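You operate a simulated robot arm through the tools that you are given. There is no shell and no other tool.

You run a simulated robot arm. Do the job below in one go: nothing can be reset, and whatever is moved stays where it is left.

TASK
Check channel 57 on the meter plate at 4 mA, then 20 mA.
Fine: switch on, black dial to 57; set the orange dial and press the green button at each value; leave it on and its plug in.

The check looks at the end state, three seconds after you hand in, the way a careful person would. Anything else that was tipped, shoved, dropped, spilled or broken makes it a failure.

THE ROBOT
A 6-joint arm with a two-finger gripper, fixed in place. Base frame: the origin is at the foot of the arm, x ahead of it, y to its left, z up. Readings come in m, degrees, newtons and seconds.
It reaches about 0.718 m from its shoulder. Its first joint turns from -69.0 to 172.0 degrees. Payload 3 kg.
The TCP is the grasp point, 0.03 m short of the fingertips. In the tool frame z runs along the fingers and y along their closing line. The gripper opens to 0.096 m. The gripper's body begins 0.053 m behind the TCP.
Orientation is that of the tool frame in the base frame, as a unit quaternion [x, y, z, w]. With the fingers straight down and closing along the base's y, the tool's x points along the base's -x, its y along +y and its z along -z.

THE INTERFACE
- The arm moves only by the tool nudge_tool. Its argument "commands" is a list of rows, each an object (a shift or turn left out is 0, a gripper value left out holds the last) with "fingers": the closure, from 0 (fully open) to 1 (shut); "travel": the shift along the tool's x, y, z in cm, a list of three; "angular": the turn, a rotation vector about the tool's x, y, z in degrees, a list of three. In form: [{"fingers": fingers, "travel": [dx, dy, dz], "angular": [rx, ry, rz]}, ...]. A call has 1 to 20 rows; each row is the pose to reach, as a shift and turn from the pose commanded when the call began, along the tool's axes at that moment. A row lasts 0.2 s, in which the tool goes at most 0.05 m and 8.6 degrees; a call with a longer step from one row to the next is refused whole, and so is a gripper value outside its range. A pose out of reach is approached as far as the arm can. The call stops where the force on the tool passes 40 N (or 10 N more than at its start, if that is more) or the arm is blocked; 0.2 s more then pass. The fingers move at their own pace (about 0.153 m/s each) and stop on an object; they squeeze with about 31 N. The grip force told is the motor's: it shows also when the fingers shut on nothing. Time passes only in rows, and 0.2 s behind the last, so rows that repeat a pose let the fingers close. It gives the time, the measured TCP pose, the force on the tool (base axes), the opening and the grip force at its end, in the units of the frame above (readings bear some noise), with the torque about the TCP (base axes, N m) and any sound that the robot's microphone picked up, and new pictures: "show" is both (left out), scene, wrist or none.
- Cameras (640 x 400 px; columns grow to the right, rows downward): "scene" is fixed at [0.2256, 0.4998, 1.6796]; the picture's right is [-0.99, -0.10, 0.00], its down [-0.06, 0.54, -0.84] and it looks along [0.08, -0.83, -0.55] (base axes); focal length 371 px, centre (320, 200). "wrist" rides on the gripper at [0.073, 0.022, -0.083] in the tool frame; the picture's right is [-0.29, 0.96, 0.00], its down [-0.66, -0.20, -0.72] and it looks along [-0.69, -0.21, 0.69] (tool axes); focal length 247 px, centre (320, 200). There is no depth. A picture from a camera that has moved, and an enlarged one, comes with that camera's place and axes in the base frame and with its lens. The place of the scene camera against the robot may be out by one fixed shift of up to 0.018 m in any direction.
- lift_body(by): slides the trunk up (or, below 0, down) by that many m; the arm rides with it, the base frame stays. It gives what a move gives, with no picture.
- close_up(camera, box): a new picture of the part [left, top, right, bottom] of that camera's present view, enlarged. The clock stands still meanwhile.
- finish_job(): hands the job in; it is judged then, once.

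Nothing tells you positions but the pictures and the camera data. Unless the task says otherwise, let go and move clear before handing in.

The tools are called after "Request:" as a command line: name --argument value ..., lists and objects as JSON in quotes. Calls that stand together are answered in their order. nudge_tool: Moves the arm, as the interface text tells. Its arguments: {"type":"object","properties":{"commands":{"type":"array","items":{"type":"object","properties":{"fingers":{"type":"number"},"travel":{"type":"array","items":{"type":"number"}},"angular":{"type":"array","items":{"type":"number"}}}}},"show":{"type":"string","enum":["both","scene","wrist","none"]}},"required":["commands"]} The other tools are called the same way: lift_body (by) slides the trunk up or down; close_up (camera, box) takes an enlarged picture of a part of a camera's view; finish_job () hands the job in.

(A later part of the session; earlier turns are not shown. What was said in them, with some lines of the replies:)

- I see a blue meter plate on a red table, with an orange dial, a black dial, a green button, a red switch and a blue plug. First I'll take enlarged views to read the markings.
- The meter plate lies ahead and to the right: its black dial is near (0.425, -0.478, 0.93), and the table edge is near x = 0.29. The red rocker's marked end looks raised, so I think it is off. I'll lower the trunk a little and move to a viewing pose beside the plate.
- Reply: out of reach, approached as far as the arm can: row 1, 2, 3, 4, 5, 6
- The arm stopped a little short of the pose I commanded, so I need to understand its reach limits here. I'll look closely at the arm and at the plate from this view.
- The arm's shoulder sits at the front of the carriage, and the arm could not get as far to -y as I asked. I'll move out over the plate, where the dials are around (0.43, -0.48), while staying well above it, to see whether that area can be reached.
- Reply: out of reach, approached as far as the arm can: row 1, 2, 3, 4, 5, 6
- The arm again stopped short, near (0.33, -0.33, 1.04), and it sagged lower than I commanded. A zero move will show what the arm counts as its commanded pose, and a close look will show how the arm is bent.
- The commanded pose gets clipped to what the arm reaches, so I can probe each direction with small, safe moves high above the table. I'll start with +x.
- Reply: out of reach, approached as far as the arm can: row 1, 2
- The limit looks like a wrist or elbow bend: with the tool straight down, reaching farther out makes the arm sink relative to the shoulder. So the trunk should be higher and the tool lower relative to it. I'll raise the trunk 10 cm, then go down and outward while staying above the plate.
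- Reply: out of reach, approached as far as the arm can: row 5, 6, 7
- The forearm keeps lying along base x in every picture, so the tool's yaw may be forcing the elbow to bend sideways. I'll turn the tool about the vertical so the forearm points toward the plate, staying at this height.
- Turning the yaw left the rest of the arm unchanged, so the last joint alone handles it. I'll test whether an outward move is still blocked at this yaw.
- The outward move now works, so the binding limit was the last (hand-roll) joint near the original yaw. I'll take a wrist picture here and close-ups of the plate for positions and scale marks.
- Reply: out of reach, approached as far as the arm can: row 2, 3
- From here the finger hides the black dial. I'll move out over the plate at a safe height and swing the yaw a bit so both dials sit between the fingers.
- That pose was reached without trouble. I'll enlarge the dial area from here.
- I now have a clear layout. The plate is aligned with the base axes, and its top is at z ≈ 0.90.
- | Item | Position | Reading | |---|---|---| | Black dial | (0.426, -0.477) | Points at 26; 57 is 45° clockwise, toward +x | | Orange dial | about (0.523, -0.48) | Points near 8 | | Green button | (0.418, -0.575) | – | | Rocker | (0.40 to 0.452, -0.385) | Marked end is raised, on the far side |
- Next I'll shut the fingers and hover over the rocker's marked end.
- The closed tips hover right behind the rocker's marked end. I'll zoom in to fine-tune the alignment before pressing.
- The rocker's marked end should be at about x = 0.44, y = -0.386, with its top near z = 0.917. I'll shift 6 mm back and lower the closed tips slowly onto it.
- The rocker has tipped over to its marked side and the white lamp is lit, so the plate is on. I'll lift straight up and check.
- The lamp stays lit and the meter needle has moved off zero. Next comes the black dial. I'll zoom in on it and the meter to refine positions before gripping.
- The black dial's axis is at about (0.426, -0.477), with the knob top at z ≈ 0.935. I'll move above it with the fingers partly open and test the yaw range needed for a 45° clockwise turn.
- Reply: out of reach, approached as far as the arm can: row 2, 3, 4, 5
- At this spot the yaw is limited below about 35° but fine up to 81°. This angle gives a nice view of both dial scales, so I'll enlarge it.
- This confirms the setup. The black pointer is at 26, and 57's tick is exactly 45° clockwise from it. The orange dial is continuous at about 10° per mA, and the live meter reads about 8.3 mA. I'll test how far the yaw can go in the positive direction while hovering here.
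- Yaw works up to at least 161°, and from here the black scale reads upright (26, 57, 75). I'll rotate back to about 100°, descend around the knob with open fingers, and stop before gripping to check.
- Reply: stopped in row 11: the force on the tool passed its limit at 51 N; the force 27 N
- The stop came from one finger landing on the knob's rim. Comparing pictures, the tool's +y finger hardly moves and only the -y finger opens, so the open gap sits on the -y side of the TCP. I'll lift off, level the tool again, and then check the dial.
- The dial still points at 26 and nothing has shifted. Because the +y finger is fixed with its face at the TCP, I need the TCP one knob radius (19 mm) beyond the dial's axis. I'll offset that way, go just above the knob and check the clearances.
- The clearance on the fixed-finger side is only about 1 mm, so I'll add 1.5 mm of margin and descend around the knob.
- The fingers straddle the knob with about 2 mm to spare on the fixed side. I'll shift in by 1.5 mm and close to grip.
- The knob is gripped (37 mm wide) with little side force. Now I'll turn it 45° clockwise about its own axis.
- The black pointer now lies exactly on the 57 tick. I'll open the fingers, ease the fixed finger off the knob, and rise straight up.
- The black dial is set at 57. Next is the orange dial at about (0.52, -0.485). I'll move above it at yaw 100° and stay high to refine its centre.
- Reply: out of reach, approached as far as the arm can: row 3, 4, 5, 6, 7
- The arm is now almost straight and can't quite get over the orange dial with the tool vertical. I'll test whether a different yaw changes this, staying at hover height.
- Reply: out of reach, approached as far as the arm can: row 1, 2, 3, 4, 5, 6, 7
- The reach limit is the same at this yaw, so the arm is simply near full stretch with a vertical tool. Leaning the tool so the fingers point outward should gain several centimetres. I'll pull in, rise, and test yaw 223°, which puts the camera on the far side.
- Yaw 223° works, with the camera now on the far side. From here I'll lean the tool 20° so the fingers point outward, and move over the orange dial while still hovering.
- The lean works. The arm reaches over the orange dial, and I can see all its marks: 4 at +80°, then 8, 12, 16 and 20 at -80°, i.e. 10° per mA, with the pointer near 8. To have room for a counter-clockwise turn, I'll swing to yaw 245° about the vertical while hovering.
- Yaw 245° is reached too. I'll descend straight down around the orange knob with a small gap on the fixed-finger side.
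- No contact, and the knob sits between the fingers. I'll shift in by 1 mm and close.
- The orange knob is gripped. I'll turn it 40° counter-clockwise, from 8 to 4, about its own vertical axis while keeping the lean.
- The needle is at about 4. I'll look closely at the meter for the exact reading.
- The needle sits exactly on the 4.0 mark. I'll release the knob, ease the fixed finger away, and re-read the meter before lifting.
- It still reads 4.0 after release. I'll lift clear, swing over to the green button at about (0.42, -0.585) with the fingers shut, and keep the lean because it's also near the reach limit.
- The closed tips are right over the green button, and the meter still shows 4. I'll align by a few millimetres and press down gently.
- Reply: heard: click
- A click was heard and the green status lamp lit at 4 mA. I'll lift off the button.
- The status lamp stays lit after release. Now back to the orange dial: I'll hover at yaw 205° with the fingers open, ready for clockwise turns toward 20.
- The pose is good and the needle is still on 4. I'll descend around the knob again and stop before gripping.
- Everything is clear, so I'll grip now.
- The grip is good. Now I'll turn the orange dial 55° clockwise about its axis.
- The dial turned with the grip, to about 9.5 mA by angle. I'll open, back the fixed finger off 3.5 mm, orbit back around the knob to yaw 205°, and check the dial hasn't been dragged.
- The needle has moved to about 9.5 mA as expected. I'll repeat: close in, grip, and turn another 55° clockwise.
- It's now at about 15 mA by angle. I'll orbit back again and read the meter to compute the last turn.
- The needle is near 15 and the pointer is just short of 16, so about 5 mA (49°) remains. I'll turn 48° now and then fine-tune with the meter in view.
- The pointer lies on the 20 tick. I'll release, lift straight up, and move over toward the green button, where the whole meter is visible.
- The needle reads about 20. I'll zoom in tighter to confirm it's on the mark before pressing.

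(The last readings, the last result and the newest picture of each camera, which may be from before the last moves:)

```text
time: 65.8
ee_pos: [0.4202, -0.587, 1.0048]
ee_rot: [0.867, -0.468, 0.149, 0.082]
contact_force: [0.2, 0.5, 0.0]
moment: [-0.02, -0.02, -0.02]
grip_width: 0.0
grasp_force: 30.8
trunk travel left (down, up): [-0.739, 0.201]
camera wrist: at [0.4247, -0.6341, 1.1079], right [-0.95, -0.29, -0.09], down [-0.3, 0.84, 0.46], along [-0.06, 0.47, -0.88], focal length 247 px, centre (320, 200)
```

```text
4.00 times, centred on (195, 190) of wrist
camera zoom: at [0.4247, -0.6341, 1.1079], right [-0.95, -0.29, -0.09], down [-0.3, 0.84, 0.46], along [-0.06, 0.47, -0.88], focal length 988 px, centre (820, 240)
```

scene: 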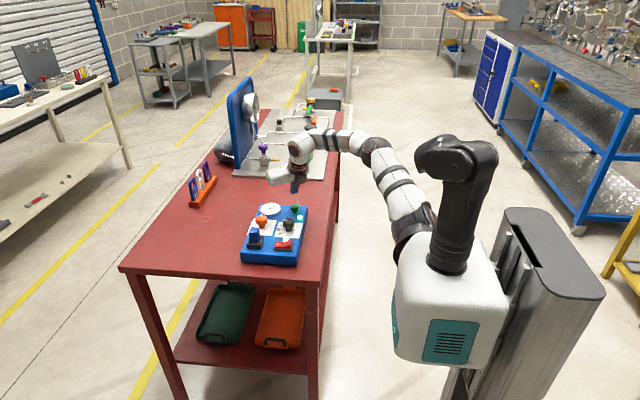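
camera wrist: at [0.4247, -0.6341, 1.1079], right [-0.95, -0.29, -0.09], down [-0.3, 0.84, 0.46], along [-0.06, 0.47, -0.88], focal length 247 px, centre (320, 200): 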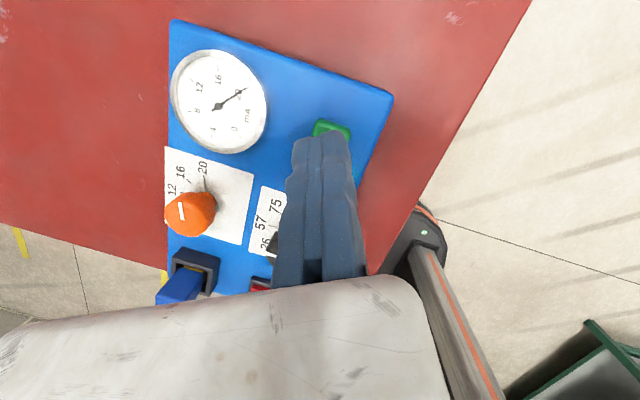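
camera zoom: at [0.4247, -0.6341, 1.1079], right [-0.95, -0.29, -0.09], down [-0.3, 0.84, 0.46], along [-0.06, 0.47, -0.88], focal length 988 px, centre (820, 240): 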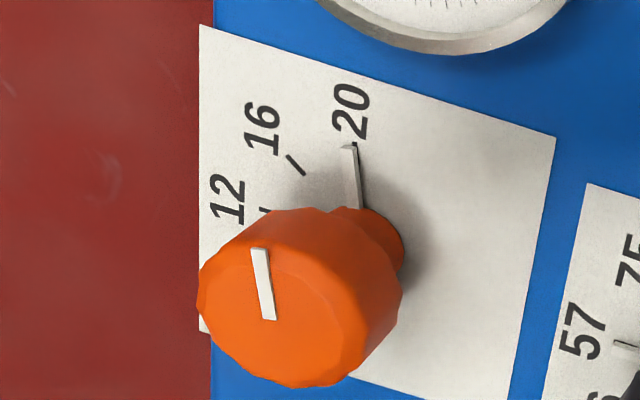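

The needle is on the 20 mark to within parallax. To be sure, I'll move the camera directly over the meter and read it square-on.

Request:
nudge_tool --commands '[{"fingers": 1, "travel": [-0.14, -3.5, -0.07]}, {"fingers": 1, "travel": [-0.29, -7, -0.13]}, {"fingers": 1, "travel": [-0.43, -10.46, -0.2]}, {"fingers": 1, "travel": [-0.43, -10.46, -0.2]}]' --show "wrist"

Request:
close_up --camera "wrist" --box '[280, 15, 410, 130]'

Request:
close_up --camera "wrist" --box '[340, 25, 400, 75]'

```text
time: 66.8
ee_pos: [0.5013, -0.5256, 1.0031]
ee_rot: [0.867, -0.469, 0.149, 0.081]
contact_force: [-0.6, -0.9, 0.9]
moment: [0.04, 0.01, -0.03]
grip_width: 0.0001
grasp_force: 31.2
trunk travel left (down, up): [-0.739, 0.201]
camera wrist: at [0.5077, -0.573, 1.1066], right [-0.95, -0.29, -0.1], down [-0.3, 0.83, 0.46], along [-0.05, 0.47, -0.88], focal length 247 px, centre (320, 200)
```

wrist: 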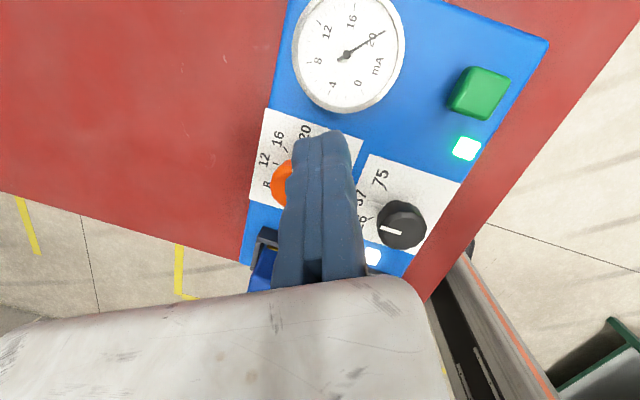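

```text
3.48 times, centred on (345, 72) of wrist
camera zoom: at [0.5077, -0.573, 1.1066], right [-0.95, -0.29, -0.1], down [-0.3, 0.83, 0.46], along [-0.05, 0.47, -0.88], focal length 859 px, centre (233, 644)
```

zoom: 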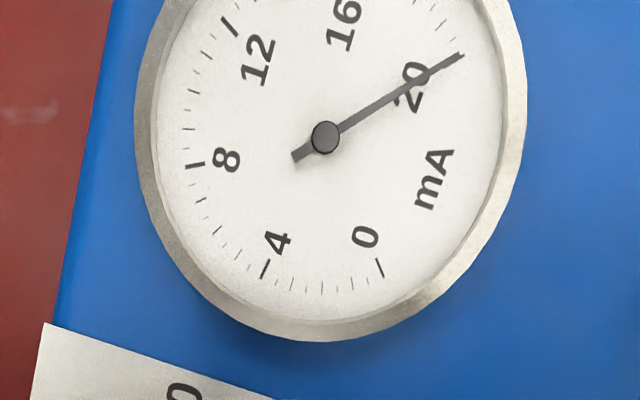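

```text
8.00 times, centred on (370, 50) of wrist
camera zoom: at [0.5077, -0.573, 1.1066], right [-0.95, -0.29, -0.1], down [-0.3, 0.83, 0.46], along [-0.05, 0.47, -0.88], focal length 1976 px, centre (-80, 1400)
```

zoom: 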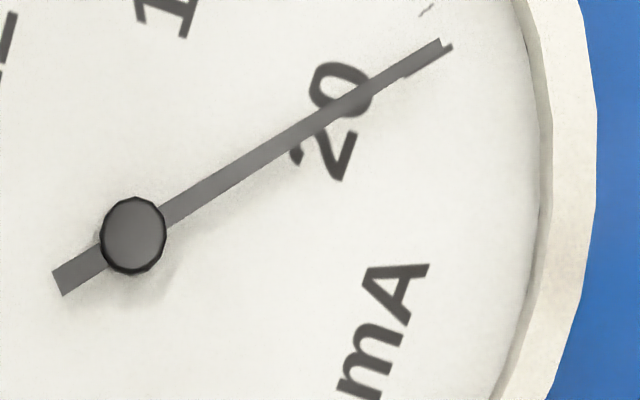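

Viewed square-on, the needle lies on the 20 tick. I'll go back over the green button and press it once.

Request:
nudge_tool --commands '[{"fingers": 1, "travel": [0.1, 3.4, 0.05]}, {"fingers": 1, "travel": [0.2, 6.8, 0.1]}, {"fingers": 1, "travel": [0.31, 10.18, 0.15]}, {"fingers": 1, "travel": [0.31, 10.18, 0.15]}, {"fingers": 1, "travel": [-0.19, 10.17, 1.57]}, {"fingers": 1, "travel": [-0.7, 10.17, 2.98]}, {"fingers": 1, "travel": [-1.03, 10.16, 3.92]}, {"fingers": 1, "travel": [-1.2, 10.16, 4.4]}, {"fingers": 1, "travel": [-1.34, 10.16, 4.77]}, {"fingers": 1, "travel": [-1.4, 10.16, 4.96]}, {"fingers": 1, "travel": [-1.47, 10.16, 5.15]}]'

Request:
close_up --camera "scene" --box '[235, 185, 325, 268]'

```text
time: 69.2
ee_pos: [0.4206, -0.5818, 0.9527]
ee_rot: [0.867, -0.469, 0.15, 0.082]
contact_force: [1.2, -1.1, 4.8]
moment: [-0.04, -0.03, 0.03]
grip_width: 0.0061
grasp_force: 30.6
trunk travel left (down, up): [-0.739, 0.201]
heard: click
camera wrist: at [0.4243, -0.6299, 1.0548], right [-0.95, -0.29, -0.1], down [-0.3, 0.84, 0.46], along [-0.05, 0.46, -0.88], focal length 247 px, centre (320, 200)
```

scene: 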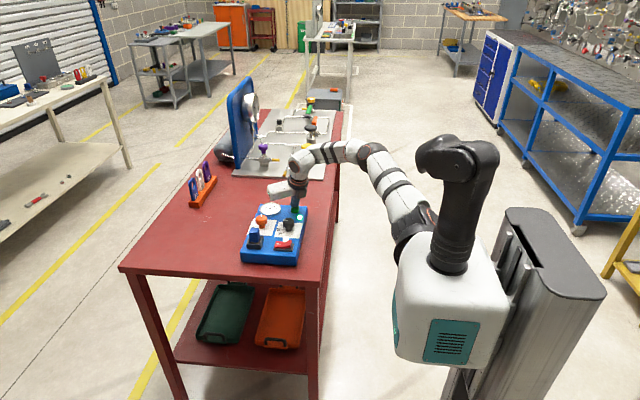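
wrist: 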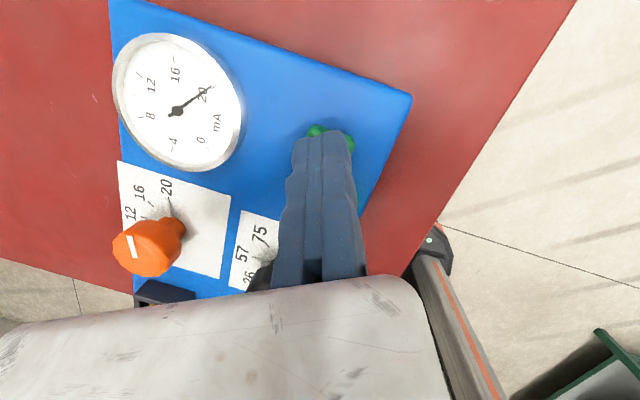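

```text
4.82 times, centred on (280, 226) of scene
camera zoom: at [0.2256, 0.4998, 1.6796], right [-0.99, -0.1, 0.0], down [-0.06, 0.54, -0.84], along [0.08, -0.83, -0.55], focal length 1786 px, centre (513, 72)
```

zoom: 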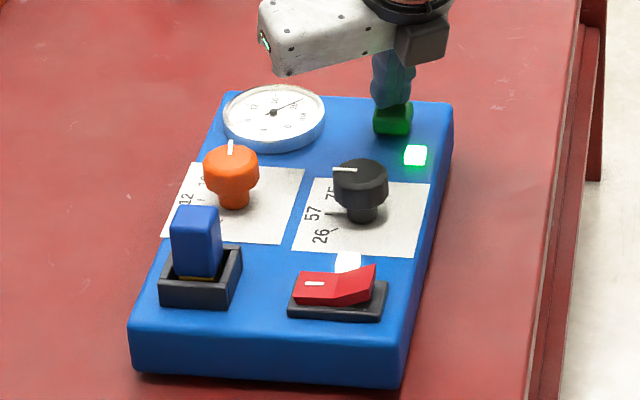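

The second click was heard at 20 mA and the lamp is lit. I'll lift straight up and retreat higher and inward, clear of the plate.

Request:
nudge_tool --commands '[{"fingers": 1, "travel": [0.5, 0, -1.41]}, {"fingers": 1, "travel": [1.34, 0.02, -3.77]}, {"fingers": 1, "travel": [2.35, 0.03, -6.6]}, {"fingers": 1, "travel": [3.0, 0.04, -8.5]}, {"fingers": 1, "travel": [0.5, 0.04, -9.5], "angular": [0, -7, 0]}, {"fingers": 1, "travel": [-2.0, 0.04, -10.5], "angular": [0, -14, 0]}, {"fingers": 1, "travel": [-5, 0.04, -11], "angular": [0, -19, 0]}, {"fingers": 1, "travel": [-8, 0.04, -11], "angular": [0, -19, 0]}, {"fingers": 1, "travel": [-8, 0.04, -11], "angular": [0, -19, 0]}]'

Request:
close_up --camera "scene" --box '[235, 195, 315, 268]'

```text
time: 71.2
ee_pos: [0.3555, -0.4865, 1.0258]
ee_rot: [0.88, -0.475, 0.004, 0.004]
contact_force: [0.5, 0.7, 0.0]
moment: [-0.03, 0.02, 0.04]
grip_width: 0.0001
grasp_force: 30.8
trunk travel left (down, up): [-0.739, 0.201]
camera wrist: at [0.3785, -0.5609, 1.1102], right [-0.96, -0.28, 0.0], down [-0.19, 0.67, 0.72], along [-0.2, 0.69, -0.7], focal length 247 px, centre (320, 200)
```

scene: 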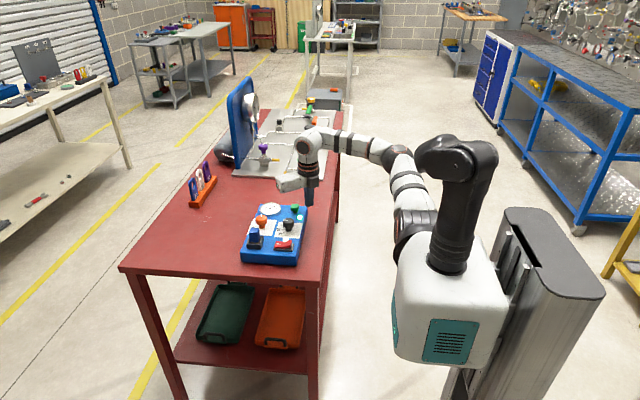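
wrist: 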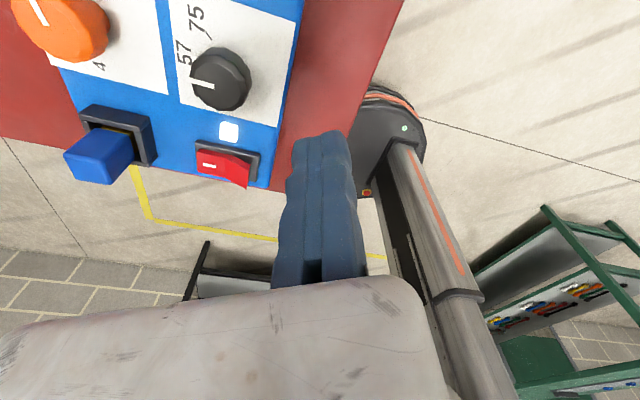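

```text
5.48 times, centred on (275, 232) of scene
camera zoom: at [0.2256, 0.4998, 1.6796], right [-0.99, -0.1, 0.0], down [-0.06, 0.54, -0.84], along [0.08, -0.83, -0.55], focal length 2031 px, centre (567, 27)
```

zoom: 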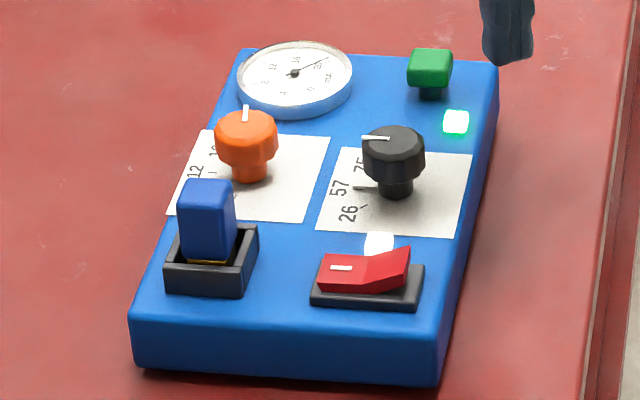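

The plate shows everything as wanted: switch on with its lamp lit, black dial at 57, orange dial at 20 with the meter agreeing, plug in, and status lamp green. I'll raise the arm a bit further clear and take a last look at the whole table.

Request:
nudge_tool --commands '[{"fingers": 1, "travel": [-1, 0, -3]}, {"fingers": 1, "travel": [-2, 0, -6]}, {"fingers": 1, "travel": [-2, 0, -6]}]'

Request:
close_up --camera "scene" --box '[120, 70, 360, 280]'

```text
time: 72.0
ee_pos: [0.3467, -0.4713, 1.0869]
ee_rot: [0.88, -0.475, 0.002, 0.003]
contact_force: [0.0, -0.4, 0.1]
moment: [0.04, -0.02, 0.02]
grip_width: 0.0001
grasp_force: 31.6
trunk travel left (down, up): [-0.739, 0.201]
camera wrist: at [0.3689, -0.5449, 1.1713], right [-0.96, -0.28, 0.0], down [-0.19, 0.67, 0.72], along [-0.2, 0.69, -0.7], focal length 247 px, centre (320, 200)
```

scene: 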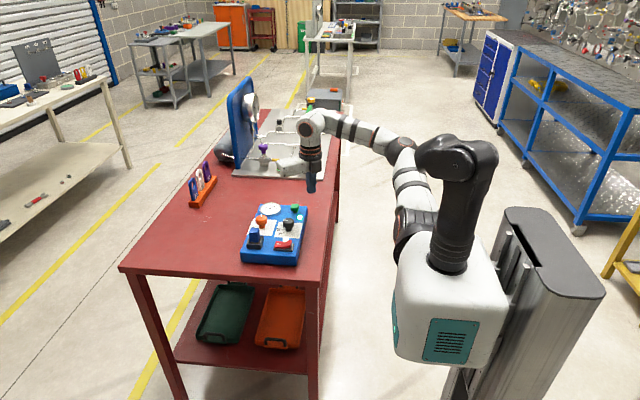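
wrist: 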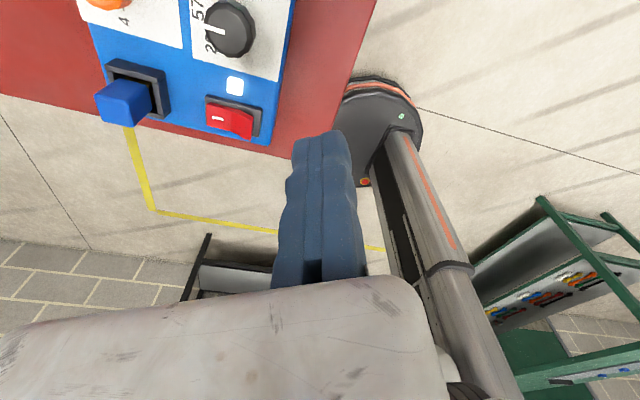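

```text
1.90 times, centred on (240, 175) of scene
camera zoom: at [0.2256, 0.4998, 1.6796], right [-0.99, -0.1, 0.0], down [-0.06, 0.54, -0.84], along [0.08, -0.83, -0.55], focal length 706 px, centre (472, 248)
```

zoom: 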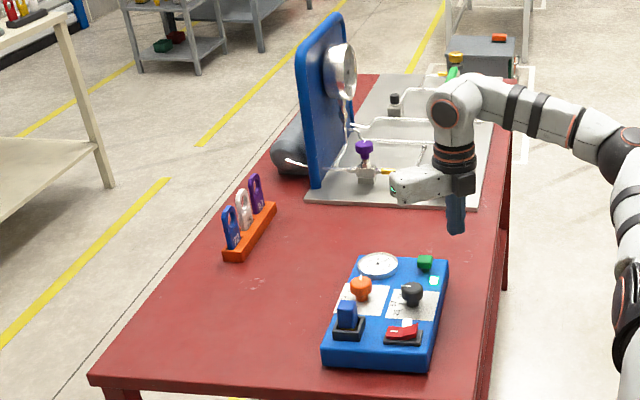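

The plate is on and plugged in, with the black dial at 57 and the orange dial at 20. The button clicked once at 4 mA and once at 20 mA. The arm is clear and nothing else on the table has moved, so I'm handing in.

Request:
finish_job

```text
The job is handed in.
```

I checked channel 57 at 4 mA and then at 20 mA. The button clicked once at each value, and the green status lamp lit on the first press and stayed on.

- **Switch:** on, with its white lamp lit.
- **Black dial:** pointing at 57.
- **Orange dial:** left at 20. The meter read 4.0 mA at the first press and about 19.9 mA at the second.
- **Plug:** still in; I did not touch it.

While lining up on the black dial, one finger pressed down on the knob's rim with about 51 N before the arm stopped. The dial did not turn, and it worked normally afterwards. I saw nothing else moved, and the arm is raised clear of the plate.
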